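You operate a simulated robot arm through the tools that you are given. There is no shell and no other tool. Be economical: measure what you need, move in short steps, check, and stop when the job is done.

The job below is to be done with a simulated two-armed robot. You get a single attempt, and the scene is never put back.

Task
Count the label rolls on the middle rail table on the hall side, then put as many of the cups from the middle rail table on the hall side on the near rail table on the hall side. Put the card on the middle rail table on the hall side away on the top of the well counter. Take the yellow bottle from the island bench and put it on top of the blue dustpan. Put the blue scoop on the island bench away on the top of the wash table. Pick up the hose nozzle with one hand, pass it to the other hand and put it on the shelf under the island bench. The order is free. Set down upright: cup, card, bottle.

Only the result counts: the job must be done as asked and must still hold three seconds after the hand-in. Knocking over, shifting, dropping, spilling or breaking anything else fails it.

Robot
Two 6-joint arms with two-finger parallel grippers on one trunk, on a base that drives. Base frame: it is fixed to the floor where the robot stands at the start and does not move with it; the origin is under the middle of the robot, x ahead of it, y to its left, z up. Lengths are in m, angles in rad, forces in N, time in s.
The left shoulder is at the start at [0.06, 0.187, 0.972], the right one opposite. With the tool pointing down near the work surface each hand reaches from about 0.26 to 0.62 m from the robot's upright axis, wherever it stands, measured 20 degrees to its own side. Places, roughly: blue scoop (19x7x4 cm) [-2.3, -1.1, 0.9]; bottle [-2.25, -1, 1]; card [0.5, 0.25, 0.75]; cup (7x7x8 cm) [0.7, 0.1, 0.7]; dustpan (23x15x4 cm) [-2, -1, 0.9]; hose nozzle (7x7x16 cm) [-2.4, -1.7, 0.9]; label roll (8x8x5 cm) [0.6, -0.4, 0.7]; near rail table on the hall side [0.6, -1, 0.7]; shelf under the island bench [-2.2, -2.3, 0.5]; top of the wash table [0.1, -6.8, 0.9]; top of the well counter (19x122 cm) [-1.04, -1.46, 0.88]. Payload 1.57 kg a hand.
Tool frame (each hand has its own): the origin (TCP) lies between the finger pads and is the grasp point; the fingertips stand 0.03 m ahead of it; z points along the fingers, y is the line along which they close. Largest opening 0.11 m; finger width 0.024, thickness 0.012; the body of the gripper, 0.048 by 0.112 m, starts 0.078 m behind the TCP.
Orientation is that of the tool frame in the base frame, as a unit quaternion [w, x, y, z]. With the fingers straight down and closing along the base's y, the tool's x points along the base's -x, its y along +y and its z along -z.

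Tools
- The arms move only by the tool apply_moves. It takes "left_steps", "right_steps" or both (then of equal length, played together; a hand with none holds still); each is a list that holds one entry, the list of rows, each a list of 7 numbers: the turn, a rotation vector about the tool's x, y, z in degrees, then the shift along the tool's x, y, z in m, then the gripper command, from -1 (shut) to 1 (fully open), values between in proportion. In form: [[[ax, ay, az, dx, dy, dz, gripper], ...]]. A call has 1 to 10 rows; each row is the pose to reach, as a shift and turn from the pose commanded when the call began, along the tool's axes at that moment. Rows are played at 5 a second. More than 0.05 m and 0.15 rad between two rows, or a gripper value outside its range, and nothing of the call is played. A pose out of reach is approached as far as the arm can. The call stops where the force on the tool passes 40 N (or 10 N more than at its start, if that is more) or the arm is blocked; 0.2 s more then pass. The fingers move at their own pace (about 0.153 m/s each) and stop on an object; they squeeze with about 35 N. The grip force told is the motor's: it shows also when the fingers shut on nothing. Time passes only in rows, and 0.2 s behind the last, so rows that repeat a pose let the fingers close. It gives the time, the measured TCP pose, the force on the tool (base axes), the opening and the grip force at its end, in the units of the frame above (readings bear some noise), with the torque about the TCP (base axes, N m) and any sound that the robot's microphone picked up.
- Cameras (640 x 400 px; columns grow to the right, rows downward): "scene" is now at [0.0144, 0.0023, 1.5101]; the picture's right is [0.03, -1.00, 0.00], its down [-0.79, -0.02, -0.62] and it looks along [0.62, 0.02, -0.79] (base axes); focal length 292 px, centre (320, 200). "left" rides on the left gripper at [0.07, -0.016, -0.141] in its tool frame; the picture's right is [0.23, 0.97, 0.00], its down [-0.86, 0.20, -0.48] and it looks along [-0.47, 0.11, 0.88] (tool axes); focal length 222 px, centre (320, 200). "right" rides on the right gripper at [0.07, 0.016, -0.141] in its tool frame; the picture's right is [-0.23, 0.97, 0.00], its down [-0.86, -0.20, -0.48] and it looks along [-0.47, -0.11, 0.88] (tool axes); focal length 222 px, centre (320, 200). There is no depth. A picture from a camera that has moved, and an enlarged one, comes with that camera's place and axes in the base frame and with its lens.
- get_image(camera): a new picture of that camera. It takes no simulated time.
- raise_lower(by): slides the trunk up (or, below 0, down) by that many m; the arms and the scene camera ride with it, the base frame stays. It gives what a move gives, with no picture.
- steer(legs): drives the robot by 1 to 6 legs, each [ahead, left, turn to the left] in m, m and rad, along the robot's own axes; the way and the turn of a leg run together, so that a leg with both is an arc; at most 1.5 m and 3.142 rad a leg. The arms and the cameras ride along, it lands a little off, and it stops where it bumps. It gives what a move gives.
- head_to(pan, tilt): turns the head with the scene camera to pan (to the left, within 1.501 rad either way) and tilt (down, from -0.506 to 1.204), counted from straight ahead of the robot. It gives what a move gives.
- inspect(camera, box): a new picture of the part [left, top, right, bottom] of that camera's present view, enlarged. It takes no simulated time.
- close_job(): hands the job in; it is judged then, once.

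Go step by step. Nothing tells you exact positions but the pictures and the camera data: compare them with the known pose of the tool, close in by small moves and look again before you grip or let go. The budget is 196 turns and 176 pictures, counting those below and the enlarged ones. Unless the task says otherwise, let go and move clear before handing in.

The tools are called after "Request:" as a command line: name --argument value ..., lists and objects as JSON in quotes. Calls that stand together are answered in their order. apply_moves: Moves the arms, as the interface text tells. Its arguments: {"type":"object","properties":{"left_steps":{"type":"array"},"right_steps":{"type":"array"}},"required":[]} The other tools are called the same way: raise_lower (by) slides the trunk up or down; steer (legs) drives the base; head_to (pan, tilt) turns the head that bears the scene camera; get_image (camera) takes a picture; inspect (camera, box) takes an enlarged picture of a part of a camera's view; close_job () hands the job in.

At the start:

```text
t: 0.0
left_tool_pos: [0.3941, 0.1752, 1.0501]
left_orientation: [0.001, 0.0, 1.0, 0.0]
left_wrist_force: [-0.8, -0.1, -0.1]
left_moment: [0.02, 0.05, 0.02]
left_opening: 0.1101
left_grasp_force: 0.0
right_tool_pos: [0.3607, -0.1852, 0.9816]
right_orientation: [0.0, 0.0, 1.0, -0.001]
right_wrist_force: [-1.1, 0.0, -0.8]
right_moment: [-0.04, 0.0, -0.02]
right_opening: 0.1099
right_grasp_force: 0.0
trunk travel left (down, up): [-0.6, 0.39]
robot x, y, heading: [-0.0008, -0.0004, -0.002]
head pan, tilt: [0.028, 0.904]
```

scene: 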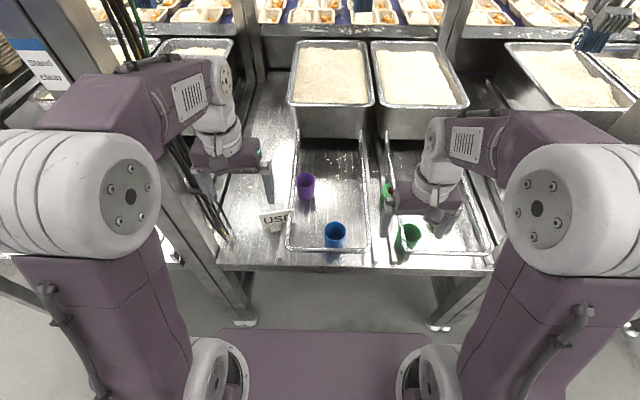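
right: 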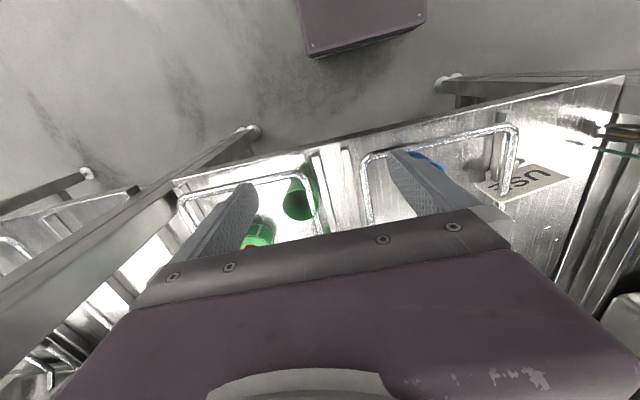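
left: 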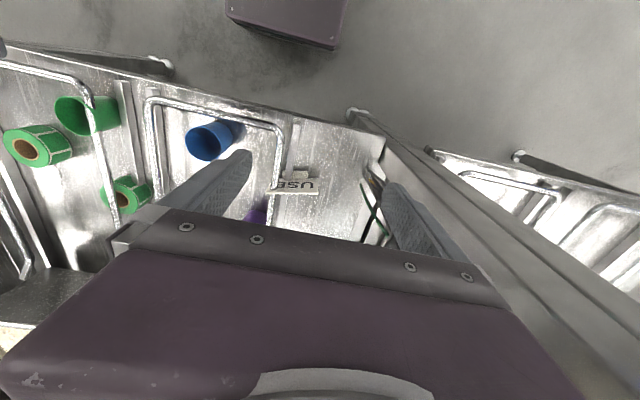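

I see the middle rail table ahead with purple, blue and green cups, a "USE" card and green label rolls. I take a closer look to count and then look around.

Request:
inspect --camera "scene" --box '[220, 120, 520, 290]'

Request:
inspect --camera "left" --box '[0, 40, 340, 260]'

Request:
head_to --pan -0.7 --tilt 0.7

```text
2.13 times, centred on (370, 205) of scene
camera zoom: at [0.0144, 0.0023, 1.5101], right [0.03, -1.0, 0.0], down [-0.79, -0.02, -0.62], along [0.62, 0.02, -0.79], focal length 624 px, centre (213, 189)
```

zoom: 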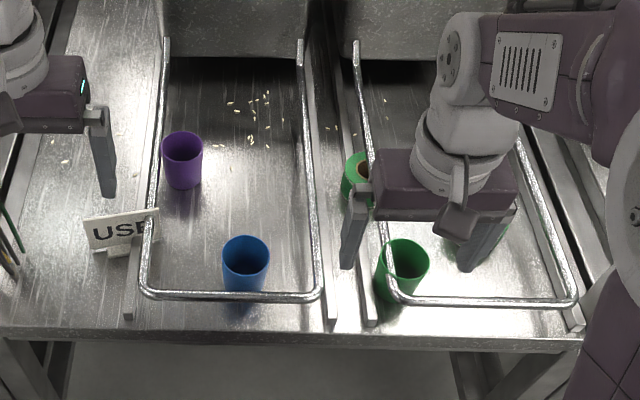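

```text
1.82 times, centred on (170, 150) of left
camera zoom: at [0.3237, 0.1601, 1.1917], right [-0.23, 0.97, 0.0], down [0.86, 0.2, 0.48], along [0.47, 0.11, -0.88], focal length 404 px, centre (593, 291)
```

zoom: 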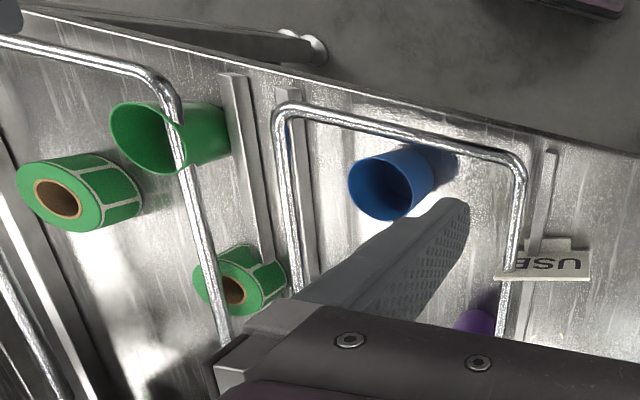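

```text
t: 1.1
left_tool_pos: [0.3931, 0.1758, 1.0517]
left_orientation: [0.0, 0.0, 1.0, 0.0]
left_wrist_force: [0.1, 0.5, 0.2]
left_moment: [0.0, 0.02, 0.03]
left_opening: 0.1099
left_grasp_force: 0.1
right_tool_pos: [0.361, -0.1851, 0.9812]
right_orientation: [0.0, 0.0, 1.0, 0.0]
right_wrist_force: [0.0, -0.6, -0.8]
right_moment: [0.01, -0.02, -0.01]
right_opening: 0.1102
right_grasp_force: 0.0
trunk travel left (down, up): [-0.6, 0.39]
robot x, y, heading: [-0.0024, -0.0048, 0.0]
head pan, tilt: [-0.7, 0.7]
```

I count two green rolls so far plus three cups; I look for hidden ones and at the near table to the right.

Request:
get_image --camera "scene"

Request:
inspect --camera "right" --box '[0, 60, 640, 400]'

```text
170 pictures are left
camera scene: at [0.0041, -0.0544, 1.5265], right [-0.64, -0.77, 0.0], down [-0.49, 0.41, -0.76], along [0.59, -0.49, -0.64], focal length 292 px, centre (320, 200)
```

scene: 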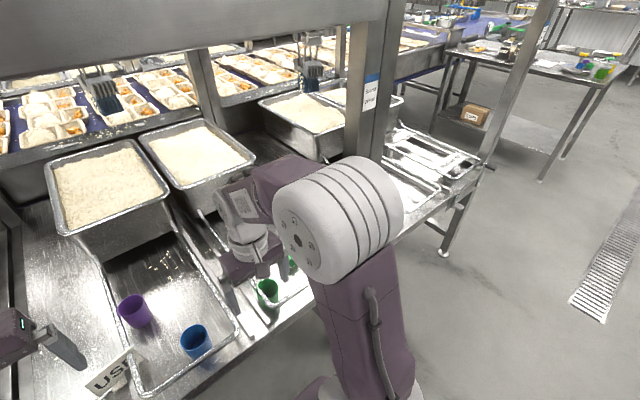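

```text
1.00 times, centred on (320, 230) of right (not enlarged: the box is as wide or as high as the picture)
camera zoom: at [0.2914, -0.1691, 1.1233], right [0.23, 0.97, 0.0], down [0.86, -0.2, 0.48], along [0.47, -0.11, -0.88], focal length 222 px, centre (320, 170)
```

zoom: 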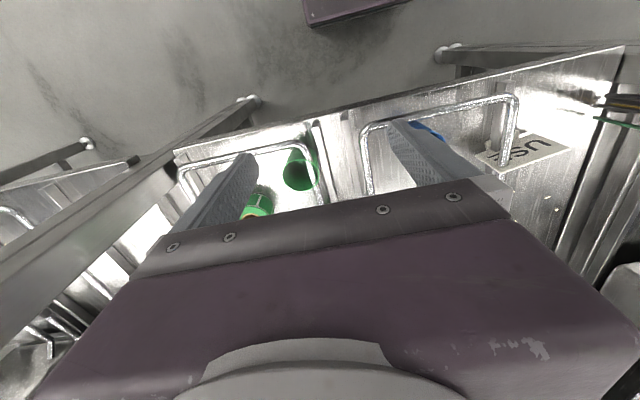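

The right arm hides part of the table. I back off slightly and look again.

Request:
steer --legs '[[-0.3, -0.45, 0]]'

Request:
head_to --pan 0.0 --tilt 0.65

Request:
get_image --camera "scene"

Request:
get_image --camera "left"

Request:
get_image --camera "right"

```text
t: 4.2
left_tool_pos: [0.0896, -0.2764, 1.0508]
left_orientation: [-0.001, 0.003, 1.0, 0.0]
left_wrist_force: [0.2, -1.0, -0.3]
left_moment: [-0.01, 0.0, 0.01]
left_opening: 0.11
left_grasp_force: 0.2
right_tool_pos: [0.0558, -0.6382, 0.9819]
right_orientation: [0.001, 0.003, 1.0, 0.001]
right_wrist_force: [0.4, 0.6, -0.7]
right_moment: [-0.03, 0.01, 0.0]
right_opening: 0.1101
right_grasp_force: 0.1
trunk travel left (down, up): [-0.6, 0.39]
robot x, y, heading: [-0.3003, -0.4504, -0.008]
head pan, tilt: [-0.7, 0.7]
```

```text
t: 5.3
left_tool_pos: [0.0899, -0.2769, 1.0514]
left_orientation: [0.0, 0.002, 1.0, -0.001]
left_wrist_force: [0.5, 0.7, -1.0]
left_moment: [-0.02, -0.01, 0.03]
left_opening: 0.1102
left_grasp_force: 0.1
right_tool_pos: [0.0559, -0.6382, 0.9814]
right_orientation: [0.0, 0.003, 1.0, 0.0]
right_wrist_force: [0.2, 0.5, -1.1]
right_moment: [0.02, 0.0, 0.03]
right_opening: 0.11
right_grasp_force: 0.1
trunk travel left (down, up): [-0.6, 0.39]
robot x, y, heading: [-0.3034, -0.4507, -0.006]
head pan, tilt: [0.0, 0.649]
```

```text
168 pictures are left
camera scene: at [-0.278, -0.4499, 1.5308], right [-0.01, -1.0, 0.0], down [-0.6, 0.0, -0.8], along [0.8, 0.0, -0.6], focal length 292 px, centre (320, 200)
```

scene: 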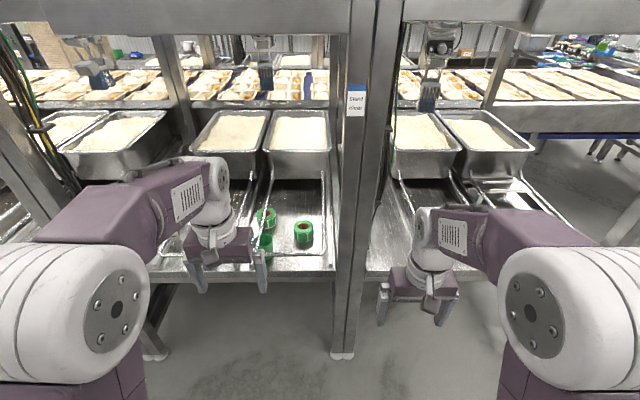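

```text
167 pictures are left
camera left: at [0.0206, -0.2914, 1.1917], right [-0.22, 0.97, 0.0], down [0.86, 0.19, 0.48], along [0.47, 0.11, -0.88], focal length 222 px, centre (320, 200)
```

left: 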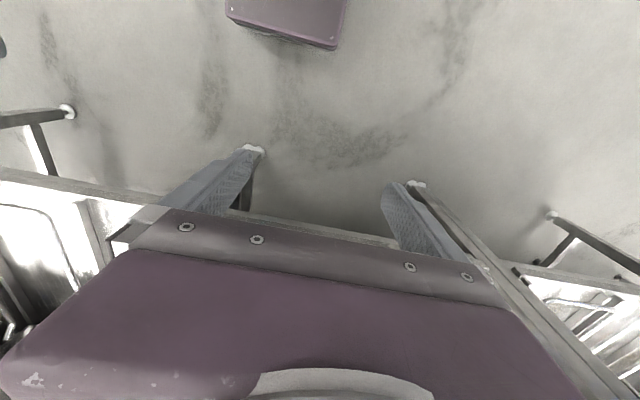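

```text
166 pictures are left
camera right: at [-0.0134, -0.6204, 1.1233], right [0.23, 0.97, 0.0], down [0.85, -0.2, 0.48], along [0.47, -0.11, -0.88], focal length 222 px, centre (320, 200)
```

right: 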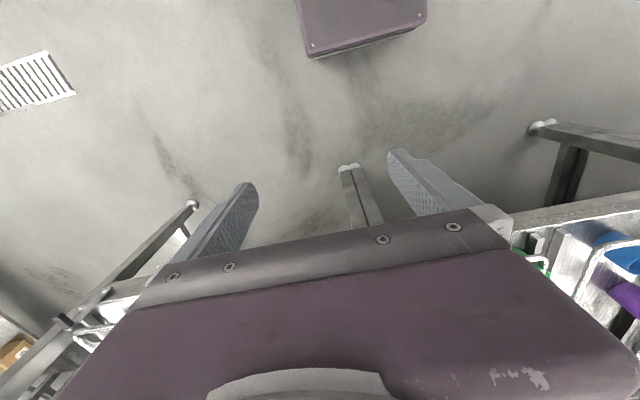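

I zoom in on the rolls and the near table.

Request:
inspect --camera "scene" --box '[150, 150, 350, 290]'

Request:
inspect --camera "scene" --box '[350, 100, 600, 290]'

```text
2.86 times, centred on (250, 220) of scene
camera zoom: at [-0.278, -0.4499, 1.5308], right [-0.01, -1.0, 0.0], down [-0.6, 0.0, -0.8], along [0.8, 0.0, -0.6], focal length 835 px, centre (520, 143)
```

zoom: 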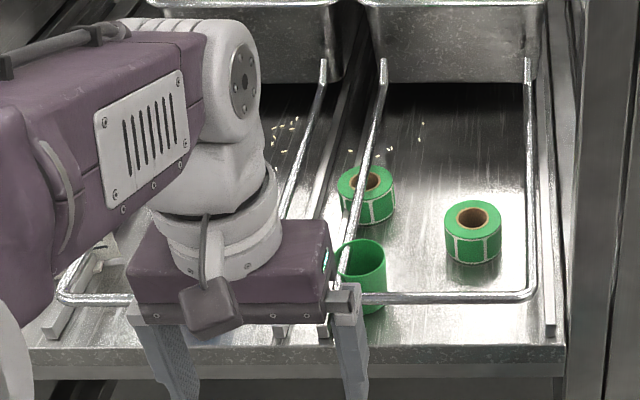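

```text
2.11 times, centred on (475, 195) of scene
camera zoom: at [-0.278, -0.4499, 1.5308], right [-0.01, -1.0, 0.0], down [-0.6, 0.0, -0.8], along [0.8, 0.0, -0.6], focal length 615 px, centre (-6, 210)
```

zoom: 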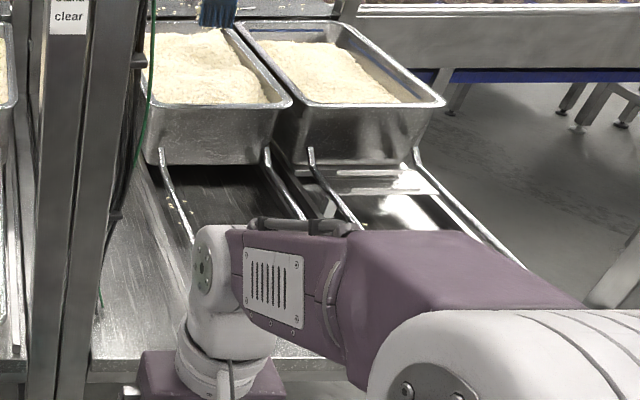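

Two label rolls are visible, so two cups (I'll take blue and purple, clear of the rails at z≈0.77) go to the near table. I drive back towards the middle table and look closer.

Request:
steer --legs '[[0.0, 0.36, 0], [0.34, 0, 0]]'

Request:
head_to --pan 0.0 --tilt 0.9

Request:
get_image --camera "scene"

Request:
get_image --camera "left"

Request:
get_image --camera "right"

```text
t: 9.4
left_tool_pos: [0.4332, 0.0825, 1.0513]
left_orientation: [-0.001, 0.001, 1.0, 0.0]
left_wrist_force: [0.2, 0.0, 0.5]
left_moment: [0.02, 0.03, -0.02]
left_opening: 0.1099
left_grasp_force: 0.0
right_tool_pos: [0.3992, -0.2796, 0.982]
right_orientation: [0.0, 0.001, 1.0, 0.0]
right_wrist_force: [0.9, 0.0, -0.5]
right_moment: [0.0, -0.01, 0.0]
right_opening: 0.1097
right_grasp_force: 0.0
trunk travel left (down, up): [-0.6, 0.39]
robot x, y, heading: [0.0414, -0.091, 0.001]
head pan, tilt: [0.0, 0.649]
```

```text
t: 10.2
left_tool_pos: [0.4334, 0.0826, 1.052]
left_orientation: [0.001, 0.001, 1.0, 0.0]
left_wrist_force: [-0.2, -0.1, 0.1]
left_moment: [-0.02, -0.01, -0.04]
left_opening: 0.1102
left_grasp_force: 0.0
right_tool_pos: [0.3996, -0.2799, 0.9816]
right_orientation: [0.001, 0.001, 1.0, 0.0]
right_wrist_force: [0.9, 0.7, 0.1]
right_moment: [-0.01, 0.01, 0.0]
right_opening: 0.1102
right_grasp_force: 0.0
trunk travel left (down, up): [-0.6, 0.39]
robot x, y, heading: [0.0419, -0.0939, 0.0]
head pan, tilt: [0.0, 0.901]
```

```text
163 pictures are left
camera scene: at [0.0542, -0.0927, 1.5104], right [0.0, -1.0, 0.0], down [-0.78, 0.0, -0.62], along [0.62, 0.0, -0.78], focal length 292 px, centre (320, 200)
```

scene: 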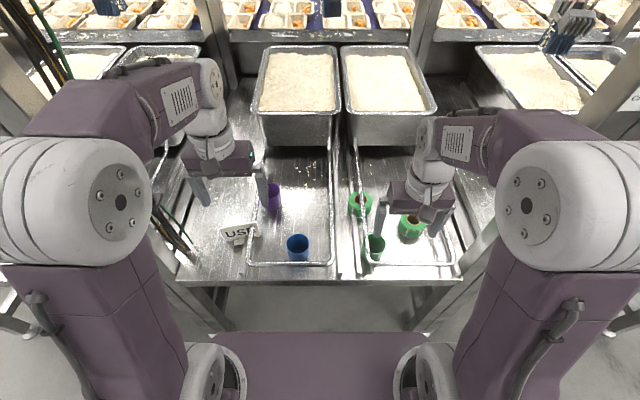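

```text
162 pictures are left
camera left: at [0.3636, 0.0664, 1.1917], right [-0.22, 0.97, 0.0], down [0.86, 0.2, 0.48], along [0.47, 0.11, -0.88], focal length 222 px, centre (320, 200)
```

left: 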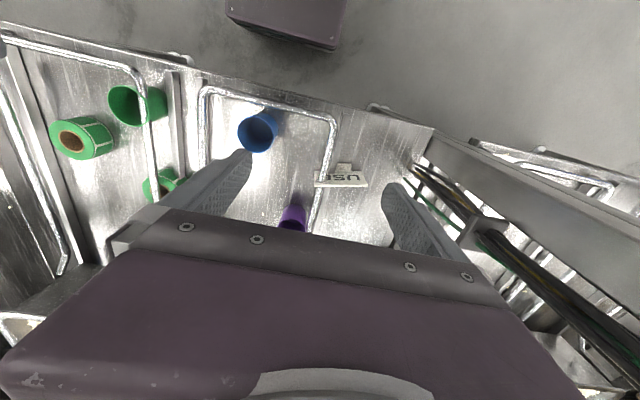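

```text
161 pictures are left
camera right: at [0.3305, -0.2627, 1.1233], right [0.23, 0.97, 0.0], down [0.85, -0.2, 0.48], along [0.47, -0.11, -0.88], focal length 222 px, centre (320, 200)
```

right: 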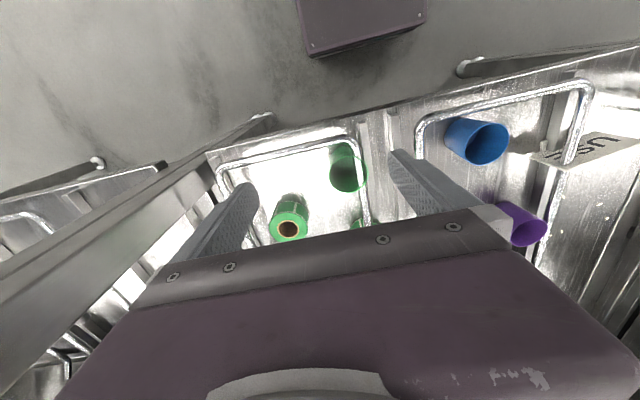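

Blue cup at about (0.475,-0.027), purple at (0.675,0.072), rims z≈0.77. I rotate the left hand to close along x and hover above the purple cup.

Request:
apply_moves --left_steps '[[[0, 0, 8.5, -0.024, -0.001, 0.005, 1], [0, 0, 17, -0.048, -0.002, 0.01, 1], [0, 0, 25.5, -0.072, -0.003, 0.015, 1], [0, 0, 34, -0.096, -0.004, 0.02, 1], [0, 0, 42.5, -0.12, -0.005, 0.03, 1], [0, 0, 51, -0.145, -0.006, 0.04, 1], [0, 0, 59.5, -0.17, -0.007, 0.05, 1], [0, 0, 68, -0.194, -0.008, 0.06, 1], [0, 0, 76.5, -0.218, -0.009, 0.07, 1], [0, 0, 85, -0.242, -0.011, 0.08, 1]]]'

Request:
get_image --camera "left"

Request:
get_image --camera "scene"

```text
t: 12.4
left_tool_pos: [0.613, 0.0728, 0.9618]
left_orientation: [0.0, 0.677, 0.736, 0.0]
left_wrist_force: [-0.6, 0.4, 0.6]
left_moment: [0.02, -0.01, -0.02]
left_opening: 0.1101
left_grasp_force: 0.1
left hand out of reach, approached as far as the arm can: row 8, 9, 10
right_tool_pos: [0.399, -0.2798, 0.9821]
right_orientation: [0.001, 0.001, 1.0, 0.0]
right_wrist_force: [-0.8, 0.3, 0.3]
right_moment: [-0.02, -0.04, 0.01]
right_opening: 0.1099
right_grasp_force: 0.0
trunk travel left (down, up): [-0.6, 0.39]
robot x, y, heading: [0.0419, -0.0951, -0.001]
head pan, tilt: [0.0, 0.901]
```

```text
160 pictures are left
camera left: at [0.5921, 0.1417, 1.1023], right [0.95, 0.31, 0.0], down [0.27, -0.84, 0.48], along [0.15, -0.46, -0.88], focal length 222 px, centre (320, 200)
```

left: 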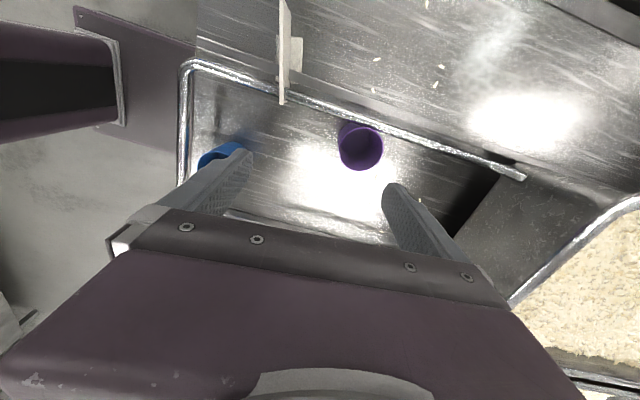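

```text
159 pictures are left
camera scene: at [0.0531, -0.0929, 1.5103], right [0.0, -1.0, 0.0], down [-0.78, 0.0, -0.62], along [0.62, 0.0, -0.78], focal length 292 px, centre (320, 200)
```

scene: 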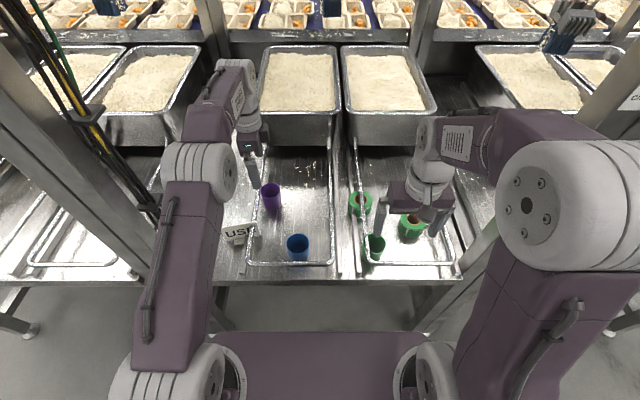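

The reach ends about 6 cm short of the purple cup. I check the base's clearance to the table legs before edging forward.

Request:
head_to --pan 0.0 --tilt 1.2

Request:
get_image --camera "scene"

```text
t: 13.2
left_tool_pos: [0.6155, 0.0742, 0.9609]
left_orientation: [0.0, 0.676, 0.737, 0.0]
left_wrist_force: [-0.3, 0.9, -1.3]
left_moment: [-0.01, -0.02, 0.01]
left_opening: 0.11
left_grasp_force: 0.1
right_tool_pos: [0.4013, -0.2805, 0.981]
right_orientation: [-0.001, 0.001, 1.0, 0.0]
right_wrist_force: [0.8, 0.1, 0.8]
right_moment: [0.02, -0.01, -0.01]
right_opening: 0.1101
right_grasp_force: 0.0
trunk travel left (down, up): [-0.6, 0.39]
robot x, y, heading: [0.0408, -0.0918, 0.002]
head pan, tilt: [0.0, 1.201]
```

```text
158 pictures are left
camera scene: at [0.0351, -0.0926, 1.4906], right [0.0, -1.0, 0.0], down [-0.93, 0.0, -0.36], along [0.36, 0.0, -0.93], focal length 292 px, centre (320, 200)
```

scene: 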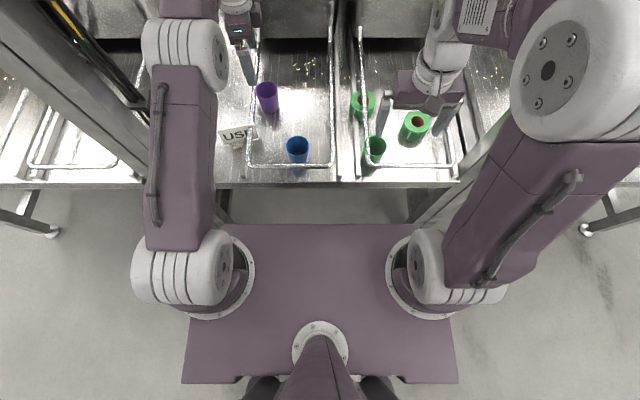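

The plate is the torso top, the base front is only ~0.22 ahead of the axis, so there is room. I edge forward 6.5 cm.

Request:
steer --legs '[[0.065, 0, 0]]'

Request:
get_image --camera "left"

```text
t: 14.2
left_tool_pos: [0.6799, 0.0732, 0.9609]
left_orientation: [0.0, 0.676, 0.737, 0.0]
left_wrist_force: [-0.2, 0.6, -0.1]
left_moment: [-0.03, -0.01, 0.01]
left_opening: 0.1096
left_grasp_force: 0.0
right_tool_pos: [0.4649, -0.2813, 0.9823]
right_orientation: [0.0, 0.002, 1.0, 0.0]
right_wrist_force: [1.2, 0.0, 0.9]
right_moment: [-0.04, 0.01, 0.04]
right_opening: 0.1099
right_grasp_force: 0.1
trunk travel left (down, up): [-0.6, 0.39]
robot x, y, heading: [0.1044, -0.091, -0.006]
head pan, tilt: [0.0, 1.201]
```

```text
157 pictures are left
camera left: at [0.6581, 0.1414, 1.1016], right [0.95, 0.31, 0.0], down [0.27, -0.84, 0.48], along [0.15, -0.46, -0.88], focal length 222 px, centre (320, 200)
```

left: 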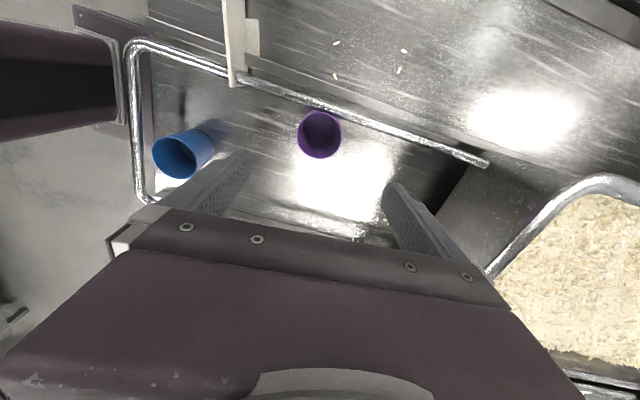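

The cup is right below the left hand, so I descend straight.

Request:
apply_moves --left_steps '[[[0, 0, 0, 0, 0, 0.04, 1], [0, 0, 0, 0, 0, 0.08, 1], [0, 0, 0, 0, 0, 0.12, 1], [0, 0, 0, 0, 0, 0.14, 1], [0, 0, 0, 0, 0, 0.14, 1]]]'

Request:
get_image --camera "left"

```text
t: 15.4
left_tool_pos: [0.6786, 0.074, 0.8212]
left_orientation: [0.0, 0.677, 0.736, -0.001]
left_wrist_force: [0.2, 0.1, 0.1]
left_moment: [0.02, 0.01, 0.0]
left_opening: 0.1099
left_grasp_force: 0.1
right_tool_pos: [0.4651, -0.2802, 0.9819]
right_orientation: [0.0, 0.002, 1.0, 0.0]
right_wrist_force: [0.4, 0.3, -0.3]
right_moment: [-0.03, -0.03, -0.01]
right_opening: 0.1098
right_grasp_force: 0.1
trunk travel left (down, up): [-0.6, 0.39]
robot x, y, heading: [0.1048, -0.0956, -0.004]
head pan, tilt: [0.0, 1.201]
```

```text
156 pictures are left
camera left: at [0.6572, 0.142, 0.9613], right [0.95, 0.31, 0.0], down [0.27, -0.84, 0.48], along [0.15, -0.46, -0.88], focal length 222 px, centre (320, 200)
```

left: 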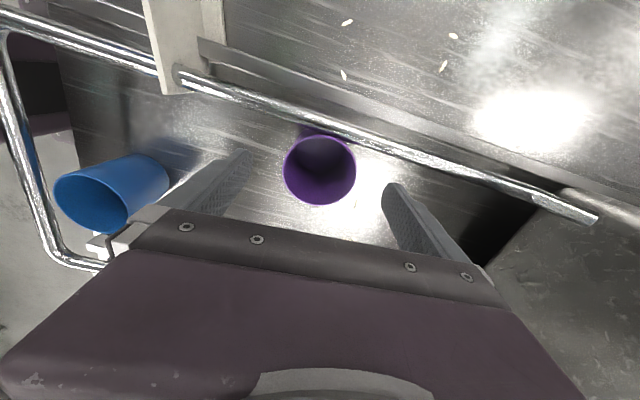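

Aligned; I go down the rest and close.

Request:
apply_moves --left_steps '[[[0, 0, 0, 0, 0.001, 0.035, 1], [0, 0, 0, 0, 0.001, 0.076, 1], [0, 0, 0, 0, 0.001, 0.076, 0], [0, 0, 0, 0, 0.001, 0.076, -0.5], [0, 0, 0, 0, 0.001, 0.076, -1], [0, 0, 0, 0, 0.001, 0.076, -1], [0, 0, 0, 0, 0.001, 0.06, -1]]]'

Request:
get_image --camera "left"

```text
t: 17.0
left_tool_pos: [0.6783, 0.0734, 0.761]
left_orientation: [0.0, 0.676, 0.737, 0.0]
left_wrist_force: [-0.2, 0.2, -0.3]
left_moment: [-0.01, 0.01, 0.03]
left_opening: 0.0655
left_grasp_force: 34.9
right_tool_pos: [0.4636, -0.2804, 0.9822]
right_orientation: [0.0, 0.001, 1.0, 0.0]
right_wrist_force: [-0.3, -0.3, 0.4]
right_moment: [0.01, -0.03, -0.06]
right_opening: 0.1098
right_grasp_force: 0.0
trunk travel left (down, up): [-0.6, 0.39]
robot x, y, heading: [0.107, -0.092, -0.005]
head pan, tilt: [0.0, 1.201]
```

```text
155 pictures are left
camera left: at [0.658, 0.1414, 0.9022], right [0.95, 0.31, 0.0], down [0.27, -0.84, 0.48], along [0.15, -0.46, -0.88], focal length 222 px, centre (320, 200)
```

left: 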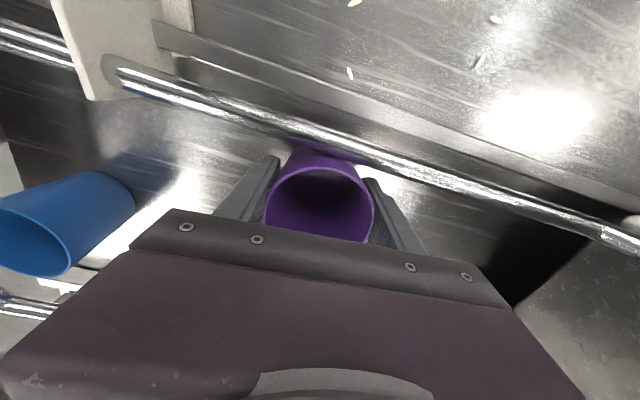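

Purple is gripped; I lift it and retract up and to the left.

Request:
apply_moves --left_steps '[[[0, 0, 0, 0, 0, -0.045, -1], [0, 0, 0, 0, 0, -0.09, -1], [0, 0, 0, 0, 0, -0.135, -1], [0, 0, 0, 0.0, 0, -0.18, -1], [0, 0, 0, 0.02, -0.04, -0.2, -1], [0, 0, 0, 0.04, -0.08, -0.22, -1], [0, 0, 0, 0.06, -0.12, -0.22, -1], [0, 0, 0, 0.08, -0.16, -0.22, -1], [0, 0, 0, 0.1, -0.2, -0.22, -1], [0, 0, 0, 0.12, -0.24, -0.22, -1]]]'

Request:
apply_moves --right_steps '[[[0, 0, 0, 0, 0.05, 0.0, 1], [0, 0, 0, -0.004, 0.1, 0.0, 1], [0, 0, 0, -0.008, 0.15, 0.0, 1], [0, 0, 0, -0.01, 0.2, 0, 1], [0, 0, 0, -0.01, 0.25, 0, 1], [0, 0, 0, -0.01, 0.253, 0.05, 1]]]'

Request:
get_image --camera "right"

Request:
get_image --camera "scene"

```text
t: 19.2
left_tool_pos: [0.4294, 0.1731, 0.9826]
left_orientation: [0.001, 0.676, 0.736, 0.0]
left_wrist_force: [0.2, -0.5, -0.2]
left_moment: [0.0, -0.04, -0.04]
left_opening: 0.0655
left_grasp_force: 34.7
right_tool_pos: [0.4627, -0.282, 0.9815]
right_orientation: [0.0, 0.001, 1.0, 0.0]
right_wrist_force: [0.3, 0.3, -0.3]
right_moment: [0.01, 0.02, -0.02]
right_opening: 0.1099
right_grasp_force: 0.0
trunk travel left (down, up): [-0.6, 0.39]
robot x, y, heading: [0.1012, -0.094, 0.002]
head pan, tilt: [0.0, 1.201]
```

```text
refused: row 2 steps farther than a row can; nothing moved
```

```text
154 pictures are left
camera right: at [0.3939, -0.2628, 1.1238], right [0.23, 0.97, 0.0], down [0.85, -0.2, 0.48], along [0.47, -0.11, -0.88], focal length 222 px, centre (320, 200)
```

right: 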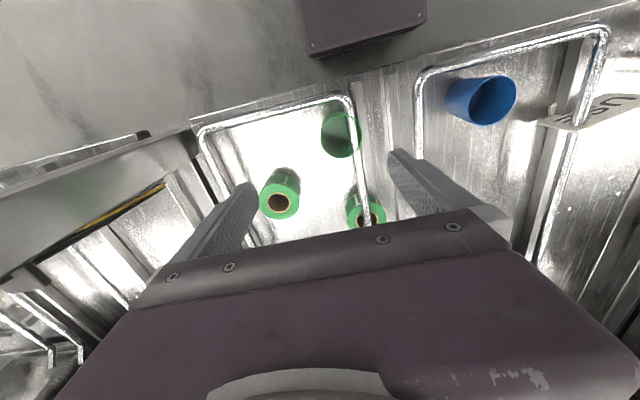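

```text
153 pictures are left
camera scene: at [0.0975, -0.0925, 1.4905], right [0.0, -1.0, 0.0], down [-0.93, 0.0, -0.36], along [0.36, 0.0, -0.93], focal length 292 px, centre (320, 200)
```

scene: 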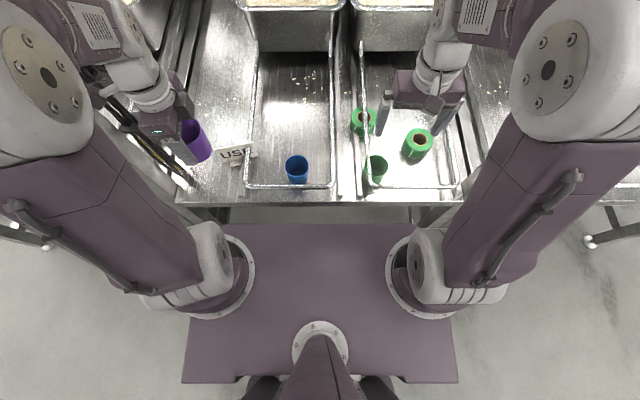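

The cup hangs above the card, clear of it. The right hand goes over the blue cup at (0.48,-0.028).

Request:
apply_moves --right_steps '[[[0, 0, 0, -0.003, 0.045, 0.0, 1], [0, 0, 0, -0.006, 0.09, 0.0, 1], [0, 0, 0, -0.009, 0.135, 0.0, 1], [0, 0, 0, -0.012, 0.18, 0, 1], [0, 0, 0, -0.014, 0.22, 0, 1], [0, 0, 0, -0.016, 0.253, 0.03, 1], [0, 0, 0, -0.016, 0.253, 0.07, 1], [0, 0, 0, -0.016, 0.253, 0.11, 1], [0, 0, 0, -0.016, 0.253, 0.14, 1], [0, 0, 0, -0.016, 0.253, 0.14, 1]]]'

Request:
get_image --camera "right"

```text
t: 21.4
left_tool_pos: [0.4303, 0.1731, 0.9818]
left_orientation: [0.0, 0.676, 0.737, 0.0]
left_wrist_force: [0.4, -0.1, -0.5]
left_moment: [0.01, 0.0, 0.03]
left_opening: 0.0652
left_grasp_force: 35.0
right_tool_pos: [0.4805, -0.0281, 0.841]
right_orientation: [0.0, 0.002, 1.0, 0.0]
right_wrist_force: [-0.4, 0.6, 0.1]
right_moment: [-0.03, 0.0, -0.01]
right_opening: 0.1101
right_grasp_force: 0.0
trunk travel left (down, up): [-0.6, 0.39]
robot x, y, heading: [0.1003, -0.0942, -0.003]
head pan, tilt: [0.0, 1.201]
```

```text
152 pictures are left
camera right: at [0.4114, -0.0103, 0.9834], right [0.23, 0.97, 0.0], down [0.85, -0.2, 0.48], along [0.47, -0.11, -0.88], focal length 222 px, centre (320, 200)
```

right: 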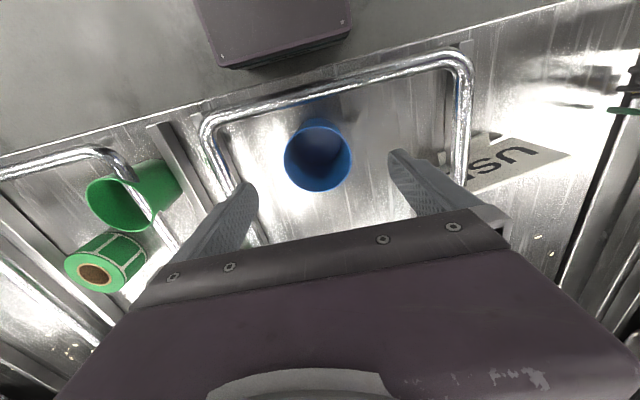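

Aligned; descend, close and lift.

Request:
apply_moves --right_steps '[[[0, 0, 0, 0.001, 0, 0.04, 1], [0, 0, 0, 0.001, 0, 0.08, 1], [0, 0, 0, 0.001, 0, 0.096, 1], [0, 0, 0, 0.001, 0, 0.096, 0], [0, 0, 0, 0.001, 0, 0.096, -0.5], [0, 0, 0, 0.001, 0, 0.096, -1], [0, 0, 0, 0.001, 0, 0.096, -1], [0, 0, 0, 0.001, 0, 0.06, -1], [0, 0, 0, 0.001, 0, 0.02, -1], [0, 0, 0, 0.001, 0, -0.02, -1]]]'

Request:
apply_moves --right_steps '[[[0, 0, 0, 0.0, 0, -0.04, -1], [0, 0, 0, 0, 0, -0.08, -1], [0, 0, 0, 0, 0, -0.12, -1], [0, 0, 0, 0.02, -0.04, -0.12, -1], [0, 0, 0, 0.04, -0.08, -0.12, -1], [0, 0, 0, 0.06, -0.12, -0.12, -1], [0, 0, 0, 0.07, -0.16, -0.12, -1], [0, 0, 0, 0.08, -0.2, -0.12, -1], [0, 0, 0, 0.08, -0.23, -0.12, -1]]]'

Request:
get_image --camera "right"

```text
t: 23.6
left_tool_pos: [0.4304, 0.1728, 0.982]
left_orientation: [0.0, 0.677, 0.736, -0.001]
left_wrist_force: [-0.3, -0.2, 0.4]
left_moment: [-0.01, -0.04, 0.0]
left_opening: 0.0656
left_grasp_force: 35.5
right_tool_pos: [0.4806, -0.0283, 0.8617]
right_orientation: [0.0, 0.002, 1.0, 0.001]
right_wrist_force: [-0.7, -0.2, -0.5]
right_moment: [0.04, 0.01, 0.0]
right_opening: 0.0658
right_grasp_force: 35.3
trunk travel left (down, up): [-0.6, 0.39]
robot x, y, heading: [0.1035, -0.0905, -0.002]
head pan, tilt: [0.0, 1.201]
```

```text
t: 25.6
left_tool_pos: [0.431, 0.1732, 0.9815]
left_orientation: [0.0, 0.676, 0.737, 0.0]
left_wrist_force: [0.1, -0.3, 0.3]
left_moment: [0.07, 0.0, 0.02]
left_opening: 0.0656
left_grasp_force: 35.4
right_tool_pos: [0.3991, -0.2585, 0.9815]
right_orientation: [0.0, 0.002, 1.0, 0.0]
right_wrist_force: [0.2, 0.4, -0.2]
right_moment: [0.01, -0.01, 0.02]
right_opening: 0.0654
right_grasp_force: 35.1
trunk travel left (down, up): [-0.6, 0.39]
robot x, y, heading: [0.1064, -0.097, -0.005]
head pan, tilt: [0.0, 1.201]
```

```text
151 pictures are left
camera right: at [0.3301, -0.2407, 1.123], right [0.23, 0.97, 0.0], down [0.85, -0.2, 0.48], along [0.47, -0.11, -0.88], focal length 222 px, centre (320, 200)
```

right: 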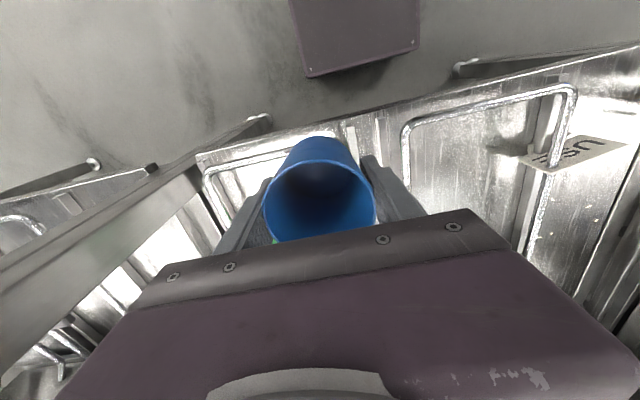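

Both cups are held. I back off, drive right to the near table and look.

Request:
steer --legs '[[-0.4, 0, 0], [0, -0.85, 0]]'

Request:
head_to --pan 0.0 --tilt 0.75

Request:
get_image --camera "scene"

```text
t: 32.2
left_tool_pos: [0.0248, -0.6814, 0.9811]
left_orientation: [0.001, 0.679, 0.734, 0.0]
left_wrist_force: [-0.4, 0.0, -1.1]
left_moment: [-0.01, -0.02, -0.02]
left_opening: 0.0652
left_grasp_force: 34.8
right_tool_pos: [-0.0087, -1.1103, 0.9809]
right_orientation: [-0.001, 0.005, 1.0, 0.001]
right_wrist_force: [0.4, 0.5, -0.5]
right_moment: [0.02, 0.02, 0.04]
right_opening: 0.0654
right_grasp_force: 35.2
trunk travel left (down, up): [-0.6, 0.39]
robot x, y, heading: [-0.3037, -0.9451, -0.013]
head pan, tilt: [0.0, 1.201]
```

```text
t: 33.1
left_tool_pos: [0.025, -0.6803, 0.9815]
left_orientation: [0.0, 0.679, 0.734, 0.0]
left_wrist_force: [-1.3, 0.8, -0.3]
left_moment: [0.02, 0.02, -0.01]
left_opening: 0.0657
left_grasp_force: 35.3
right_tool_pos: [-0.0078, -1.1107, 0.9825]
right_orientation: [0.0, 0.006, 1.0, 0.0]
right_wrist_force: [-0.5, -0.4, 0.0]
right_moment: [-0.01, -0.02, -0.01]
right_opening: 0.0655
right_grasp_force: 34.9
trunk travel left (down, up): [-0.6, 0.39]
robot x, y, heading: [-0.3022, -0.9483, -0.014]
head pan, tilt: [0.0, 0.75]
```

```text
150 pictures are left
camera scene: at [-0.2805, -0.9441, 1.5222], right [-0.01, -1.0, 0.0], down [-0.68, 0.01, -0.73], along [0.73, -0.01, -0.68], focal length 292 px, centre (320, 200)
```

scene: 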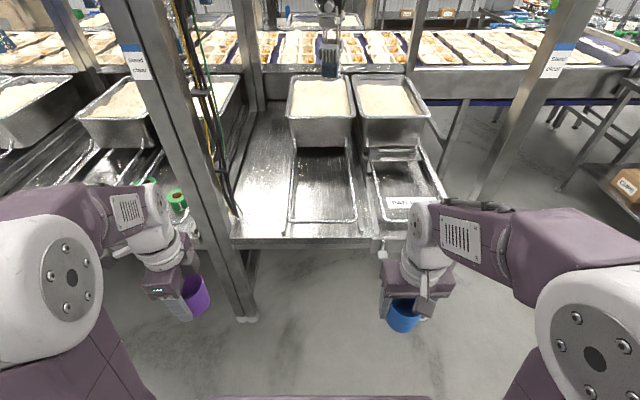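

The near table has a free strip left of the first loop and a free loop; cables hang at about (0.46,-0.65). I tuck the left hand inward, then drive up to it.

Request:
apply_moves --left_steps '[[[0, 0, 0, -0.04, 0, 0, -1], [0, 0, 0, -0.08, 0, 0, -1], [0, 0, 0, -0.12, 0, 0, -1], [0, 0, 0, -0.165, 0, 0, -1]]]'

Request:
steer --legs '[[0, 0.06, 0.013], [0.39, 0, 0]]'

Request:
get_image --camera "scene"

Request:
get_image --camera "left"

```text
t: 34.1
left_tool_pos: [0.0389, -0.8457, 0.9823]
left_orientation: [-0.001, 0.678, 0.735, 0.001]
left_wrist_force: [0.7, -0.2, -0.9]
left_moment: [0.02, -0.02, 0.02]
left_opening: 0.0657
left_grasp_force: 35.1
right_tool_pos: [-0.0077, -1.1111, 0.9815]
right_orientation: [-0.001, 0.006, 1.0, 0.001]
right_wrist_force: [0.2, -0.2, -0.5]
right_moment: [0.0, 0.0, 0.02]
right_opening: 0.0658
right_grasp_force: 35.2
trunk travel left (down, up): [-0.6, 0.39]
robot x, y, heading: [-0.3067, -0.9456, -0.015]
head pan, tilt: [0.0, 0.75]
```

```text
t: 37.1
left_tool_pos: [0.4272, -0.7811, 0.9812]
left_orientation: [0.0, 0.675, 0.738, 0.0]
left_wrist_force: [-0.7, 0.2, -0.5]
left_moment: [-0.02, 0.0, 0.01]
left_opening: 0.0656
left_grasp_force: 35.3
right_tool_pos: [0.3814, -1.049, 0.9811]
right_orientation: [-0.001, 0.0, 1.0, 0.0]
right_wrist_force: [1.1, 0.9, -0.3]
right_moment: [0.01, 0.01, -0.01]
right_opening: 0.0655
right_grasp_force: 34.7
trunk travel left (down, up): [-0.6, 0.39]
robot x, y, heading: [0.0882, -0.8838, 0.004]
head pan, tilt: [0.0, 0.75]
```

```text
149 pictures are left
camera scene: at [0.1087, -0.8845, 1.5222], right [0.0, -1.0, 0.0], down [-0.68, 0.0, -0.73], along [0.73, 0.0, -0.68], focal length 292 px, centre (320, 200)
```

scene: 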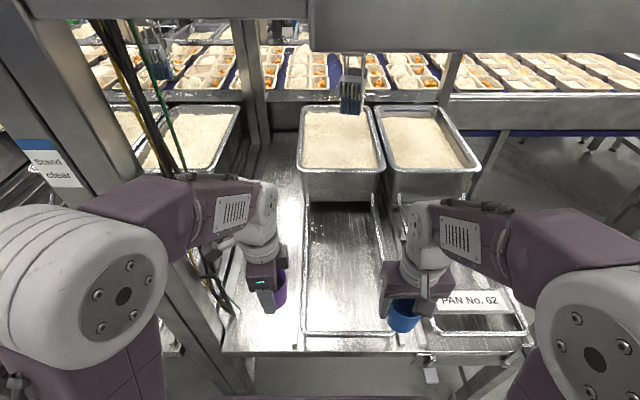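

```text
148 pictures are left
camera left: at [0.4058, -0.7126, 1.1218], right [0.95, 0.31, 0.0], down [0.27, -0.83, 0.48], along [0.15, -0.45, -0.88], focal length 222 px, centre (320, 200)
```

left: 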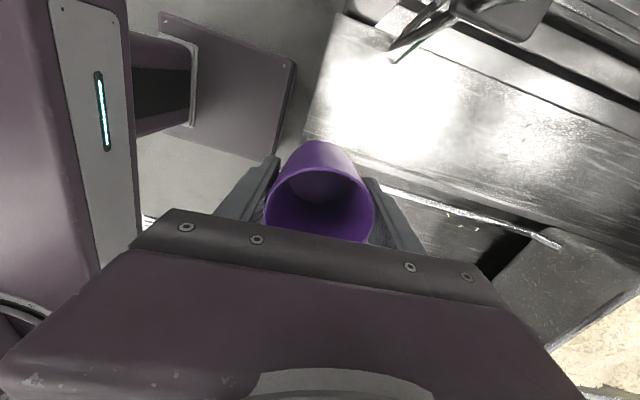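

Purple goes to (0.54,-0.775) on the strip; I move over and lower it.

Request:
apply_moves --left_steps '[[[0, 0, 0, -0.001, 0.04, 0, -1], [0, 0, 0, -0.003, 0.08, 0.0, -1], [0, 0, 0, -0.004, 0.113, 0.02, -1], [0, 0, 0, -0.004, 0.113, 0.06, -1], [0, 0, 0, -0.004, 0.113, 0.1, -1], [0, 0, 0, -0.004, 0.113, 0.14, -1], [0, 0, 0, -0.004, 0.113, 0.18, -1], [0, 0, 0, -0.004, 0.113, 0.21, -1], [0, 0, 0, -0.004, 0.113, 0.225, -1]]]'

Request:
get_image --camera "left"

Request:
get_image --camera "right"

```text
t: 39.1
left_tool_pos: [0.5394, -0.7762, 0.7555]
left_orientation: [0.0, 0.675, 0.738, -0.001]
left_wrist_force: [0.5, -0.4, 0.0]
left_moment: [0.01, -0.03, 0.0]
left_opening: 0.0656
left_grasp_force: 34.8
right_tool_pos: [0.3813, -1.0486, 0.9805]
right_orientation: [0.0, -0.001, 1.0, 0.0]
right_wrist_force: [0.4, -0.3, -0.5]
right_moment: [0.02, -0.01, 0.01]
right_opening: 0.0654
right_grasp_force: 35.2
trunk travel left (down, up): [-0.6, 0.39]
robot x, y, heading: [0.0872, -0.8843, 0.002]
head pan, tilt: [0.0, 0.75]
```

```text
147 pictures are left
camera left: at [0.5182, -0.7069, 0.8955], right [0.95, 0.31, 0.0], down [0.27, -0.83, 0.48], along [0.15, -0.45, -0.88], focal length 222 px, centre (320, 200)
```

left: 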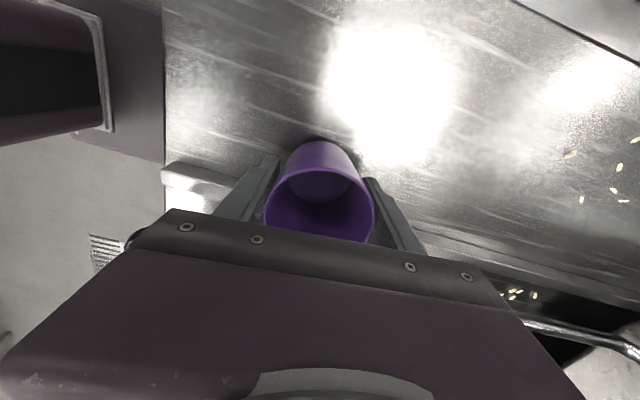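

```text
146 pictures are left
camera right: at [0.313, -1.0308, 1.1231], right [0.23, 0.97, 0.0], down [0.86, -0.2, 0.48], along [0.47, -0.11, -0.88], focal length 222 px, centre (320, 200)
```

right: 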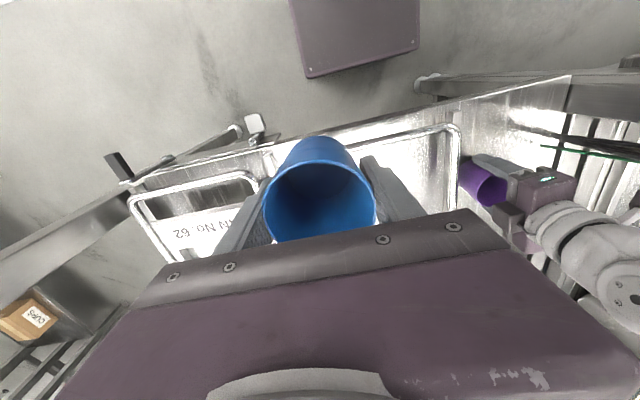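

No contact yet; I lower a centimetre more.

Request:
apply_moves --left_steps '[[[0, 0, 0, 0, 0, 0.004, -1], [0, 0, 0, 0, 0, 0.007, -1], [0, 0, 0, 0, 0, 0.01, -1]]]'

```text
t: 39.9
left_tool_pos: [0.54, -0.7747, 0.7458]
left_orientation: [0.0, 0.676, 0.737, 0.0]
left_wrist_force: [-0.1, -0.2, 0.6]
left_moment: [0.01, 0.05, -0.01]
left_opening: 0.0655
left_grasp_force: 34.4
right_tool_pos: [0.3825, -1.0489, 0.982]
right_orientation: [-0.001, 0.0, 1.0, 0.0]
right_wrist_force: [0.3, 0.8, 0.0]
right_moment: [0.02, 0.04, 0.01]
right_opening: 0.0656
right_grasp_force: 34.5
trunk travel left (down, up): [-0.6, 0.39]
robot x, y, heading: [0.085, -0.8882, 0.003]
head pan, tilt: [0.0, 0.75]
```

Request:
apply_moves --left_steps '[[[0, 0, 0, 0, 0, 0.003, -1], [0, 0, 0, 0, 0, 0.006, -1]]]'

```text
t: 40.5
left_tool_pos: [0.5414, -0.7751, 0.7417]
left_orientation: [0.001, 0.675, 0.737, 0.002]
left_wrist_force: [1.7, 1.6, 25.3]
left_moment: [-0.15, 0.03, -0.09]
left_opening: 0.0656
left_grasp_force: 34.8
right_tool_pos: [0.3792, -1.0483, 0.9825]
right_orientation: [0.0, 0.0, 1.0, 0.0]
right_wrist_force: [0.2, -0.3, -0.6]
right_moment: [0.01, -0.02, 0.0]
right_opening: 0.0656
right_grasp_force: 34.9
trunk travel left (down, up): [-0.6, 0.39]
robot x, y, heading: [0.0848, -0.886, -0.001]
head pan, tilt: [0.0, 0.75]
```

The cup touches at TCP z≈0.742. I ease back 3 mm, open and rise.

Request:
apply_moves --left_steps '[[[0, 0, 0, 0, 0, -0.003, -1], [0, 0, 0, 0, 0, -0.003, -0.2], [0, 0, 0, 0, 0, -0.003, 0.5], [0, 0, 0, 0, 0, -0.003, 1], [0, 0, 0, 0, 0, -0.003, 1], [0, 0, 0, 0, 0, -0.04, 1], [0, 0, 0, 0, 0, -0.08, 1], [0, 0, 0, 0, 0, -0.12, 1], [0, 0, 0, 0, 0, -0.16, 1], [0, 0, 0, 0, 0, -0.2, 1]]]'

Request:
get_image --camera "left"

Request:
get_image --camera "scene"

```text
t: 42.7
left_tool_pos: [0.5402, -0.7754, 0.941]
left_orientation: [0.0, 0.676, 0.737, 0.0]
left_wrist_force: [-1.1, -0.2, 0.2]
left_moment: [0.0, 0.0, 0.01]
left_opening: 0.1099
left_grasp_force: 0.0
right_tool_pos: [0.3822, -1.048, 0.9818]
right_orientation: [0.0, -0.001, 1.0, -0.001]
right_wrist_force: [0.4, 0.5, 0.2]
right_moment: [0.01, -0.04, 0.0]
right_opening: 0.0657
right_grasp_force: 35.0
trunk travel left (down, up): [-0.6, 0.39]
robot x, y, heading: [0.0857, -0.8884, 0.002]
head pan, tilt: [0.0, 0.75]
```

```text
145 pictures are left
camera left: at [0.5178, -0.7071, 1.081], right [0.95, 0.31, 0.0], down [0.27, -0.83, 0.48], along [0.15, -0.45, -0.88], focal length 222 px, centre (320, 200)
```

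left: 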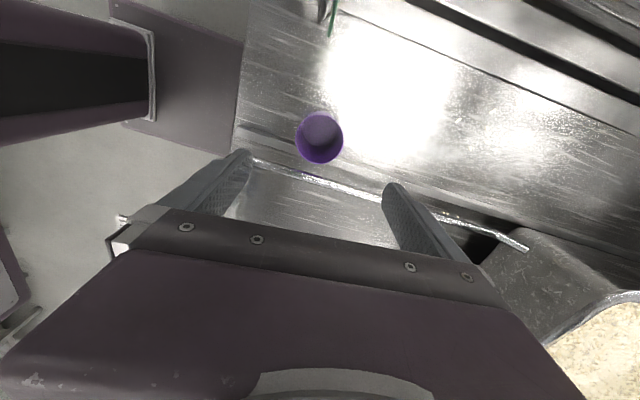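

```text
144 pictures are left
camera scene: at [0.1079, -0.8846, 1.5222], right [0.0, -1.0, 0.0], down [-0.68, 0.0, -0.73], along [0.73, 0.0, -0.68], focal length 292 px, centre (320, 200)
```

scene: 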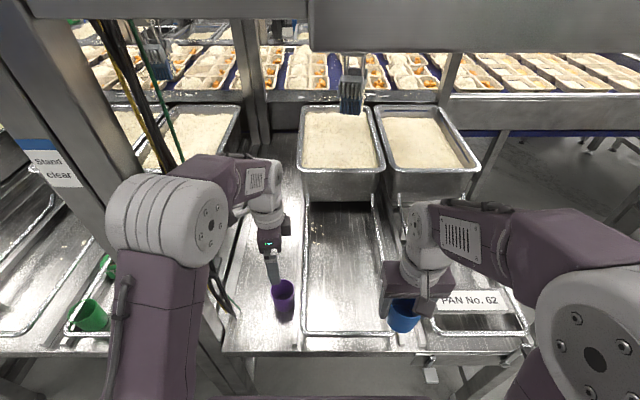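

Purple stands well. Now the left hand retracts while the right moves blue to (0.53,-0.965) in the free loop.

Request:
apply_moves --left_steps '[[[0, 0, 0, 0, -0.03, 0, 1], [0, 0, 0, 0, -0.06, 0, 1], [0, 0, 0, 0, -0.09, 0, 1], [0, 0, 0, 0, -0.12, 0, 1], [0, 0, 0, 0, -0.12, 0, 1], [0, 0, 0, 0, -0.12, 0, 1], [0, 0, 0, 0, -0.12, 0, 1], [0, 0, 0, 0, -0.12, 0, 1], [0, 0, 0, 0, -0.12, 0, 1], [0, 0, 0, 0, -0.12, 0, 1]]]' --right_steps '[[[0, 0, 0, -0.037, 0.021, 0, -1], [0, 0, 0, -0.074, 0.042, 0, -1], [0, 0, 0, -0.11, 0.063, 0.0, -1], [0, 0, 0, -0.148, 0.083, 0.02, -1], [0, 0, 0, -0.148, 0.083, 0.06, -1], [0, 0, 0, -0.148, 0.083, 0.1, -1], [0, 0, 0, -0.148, 0.083, 0.14, -1], [0, 0, 0, -0.148, 0.083, 0.18, -1], [0, 0, 0, -0.148, 0.083, 0.215, -1], [0, 0, 0, -0.148, 0.083, 0.23, -1]]]'

Request:
get_image --camera "right"

```text
t: 44.9
left_tool_pos: [0.4213, -0.7861, 0.9411]
left_orientation: [0.0, 0.676, 0.737, 0.0]
left_wrist_force: [-0.3, -0.4, -0.3]
left_moment: [-0.02, -0.02, -0.01]
left_opening: 0.1101
left_grasp_force: 0.2
right_tool_pos: [0.5309, -0.9646, 0.7501]
right_orientation: [0.001, 0.0, 1.0, 0.0]
right_wrist_force: [0.5, -0.1, -0.4]
right_moment: [0.01, -0.01, 0.02]
right_opening: 0.0656
right_grasp_force: 34.7
trunk travel left (down, up): [-0.6, 0.39]
robot x, y, heading: [0.0862, -0.8866, -0.002]
head pan, tilt: [0.0, 0.75]
```

```text
143 pictures are left
camera right: at [0.4614, -0.9482, 0.8927], right [0.23, 0.97, 0.0], down [0.85, -0.2, 0.48], along [0.47, -0.11, -0.88], focal length 222 px, centre (320, 200)
```

right: 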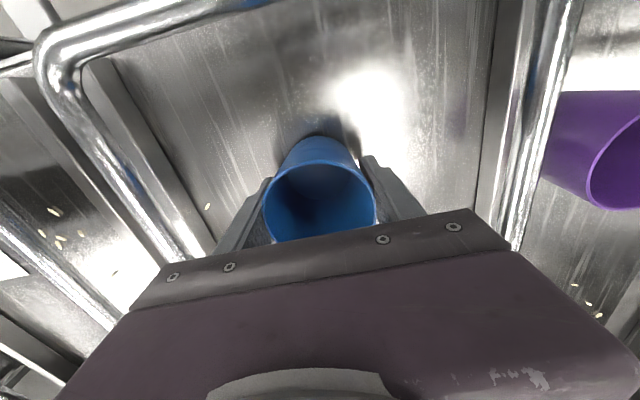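

Request:
apply_moves --right_steps '[[[0, 0, 0, 0, 0, 0.004, -1], [0, 0, 0, 0, 0, 0.0065, -1], [0, 0, 0, 0, 0, 0.0065, -0.2], [0, 0, 0, 0, 0, 0.0065, 0.5], [0, 0, 0, 0, 0, 0.0065, 1], [0, 0, 0, 0, 0, 0.0065, 1], [0, 0, 0, 0, 0, -0.04, 1], [0, 0, 0, 0, 0, -0.09, 1], [0, 0, 0, 0, 0, -0.14, 1], [0, 0, 0, 0, 0, -0.19, 1]]]'

Request:
get_image --camera "right"

```text
t: 47.1
left_tool_pos: [0.4211, -0.7865, 0.9411]
left_orientation: [0.001, 0.676, 0.737, 0.001]
left_wrist_force: [0.2, -0.6, -0.4]
left_moment: [0.03, -0.03, -0.01]
left_opening: 0.11
left_grasp_force: 0.1
right_tool_pos: [0.5297, -0.9655, 0.943]
right_orientation: [0.0, 0.0, 1.0, 0.0]
right_wrist_force: [-0.8, 0.1, -0.4]
right_moment: [0.03, -0.01, -0.01]
right_opening: 0.1098
right_grasp_force: 0.1
trunk travel left (down, up): [-0.6, 0.39]
robot x, y, heading: [0.086, -0.8863, 0.001]
head pan, tilt: [0.0, 0.75]
```

```text
142 pictures are left
camera right: at [0.4602, -0.948, 1.0839], right [0.23, 0.97, 0.0], down [0.86, -0.2, 0.48], along [0.47, -0.11, -0.88], focal length 222 px, centre (320, 200)
```

right: 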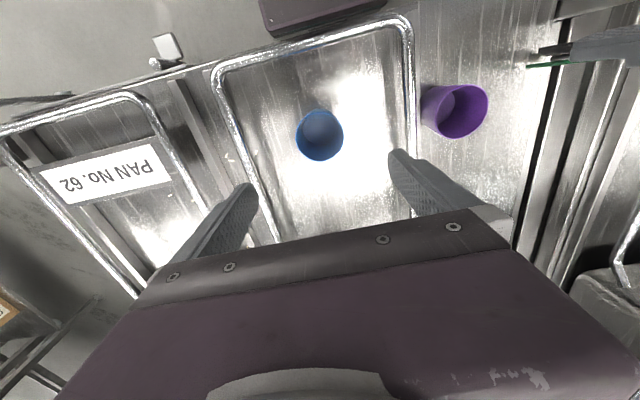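

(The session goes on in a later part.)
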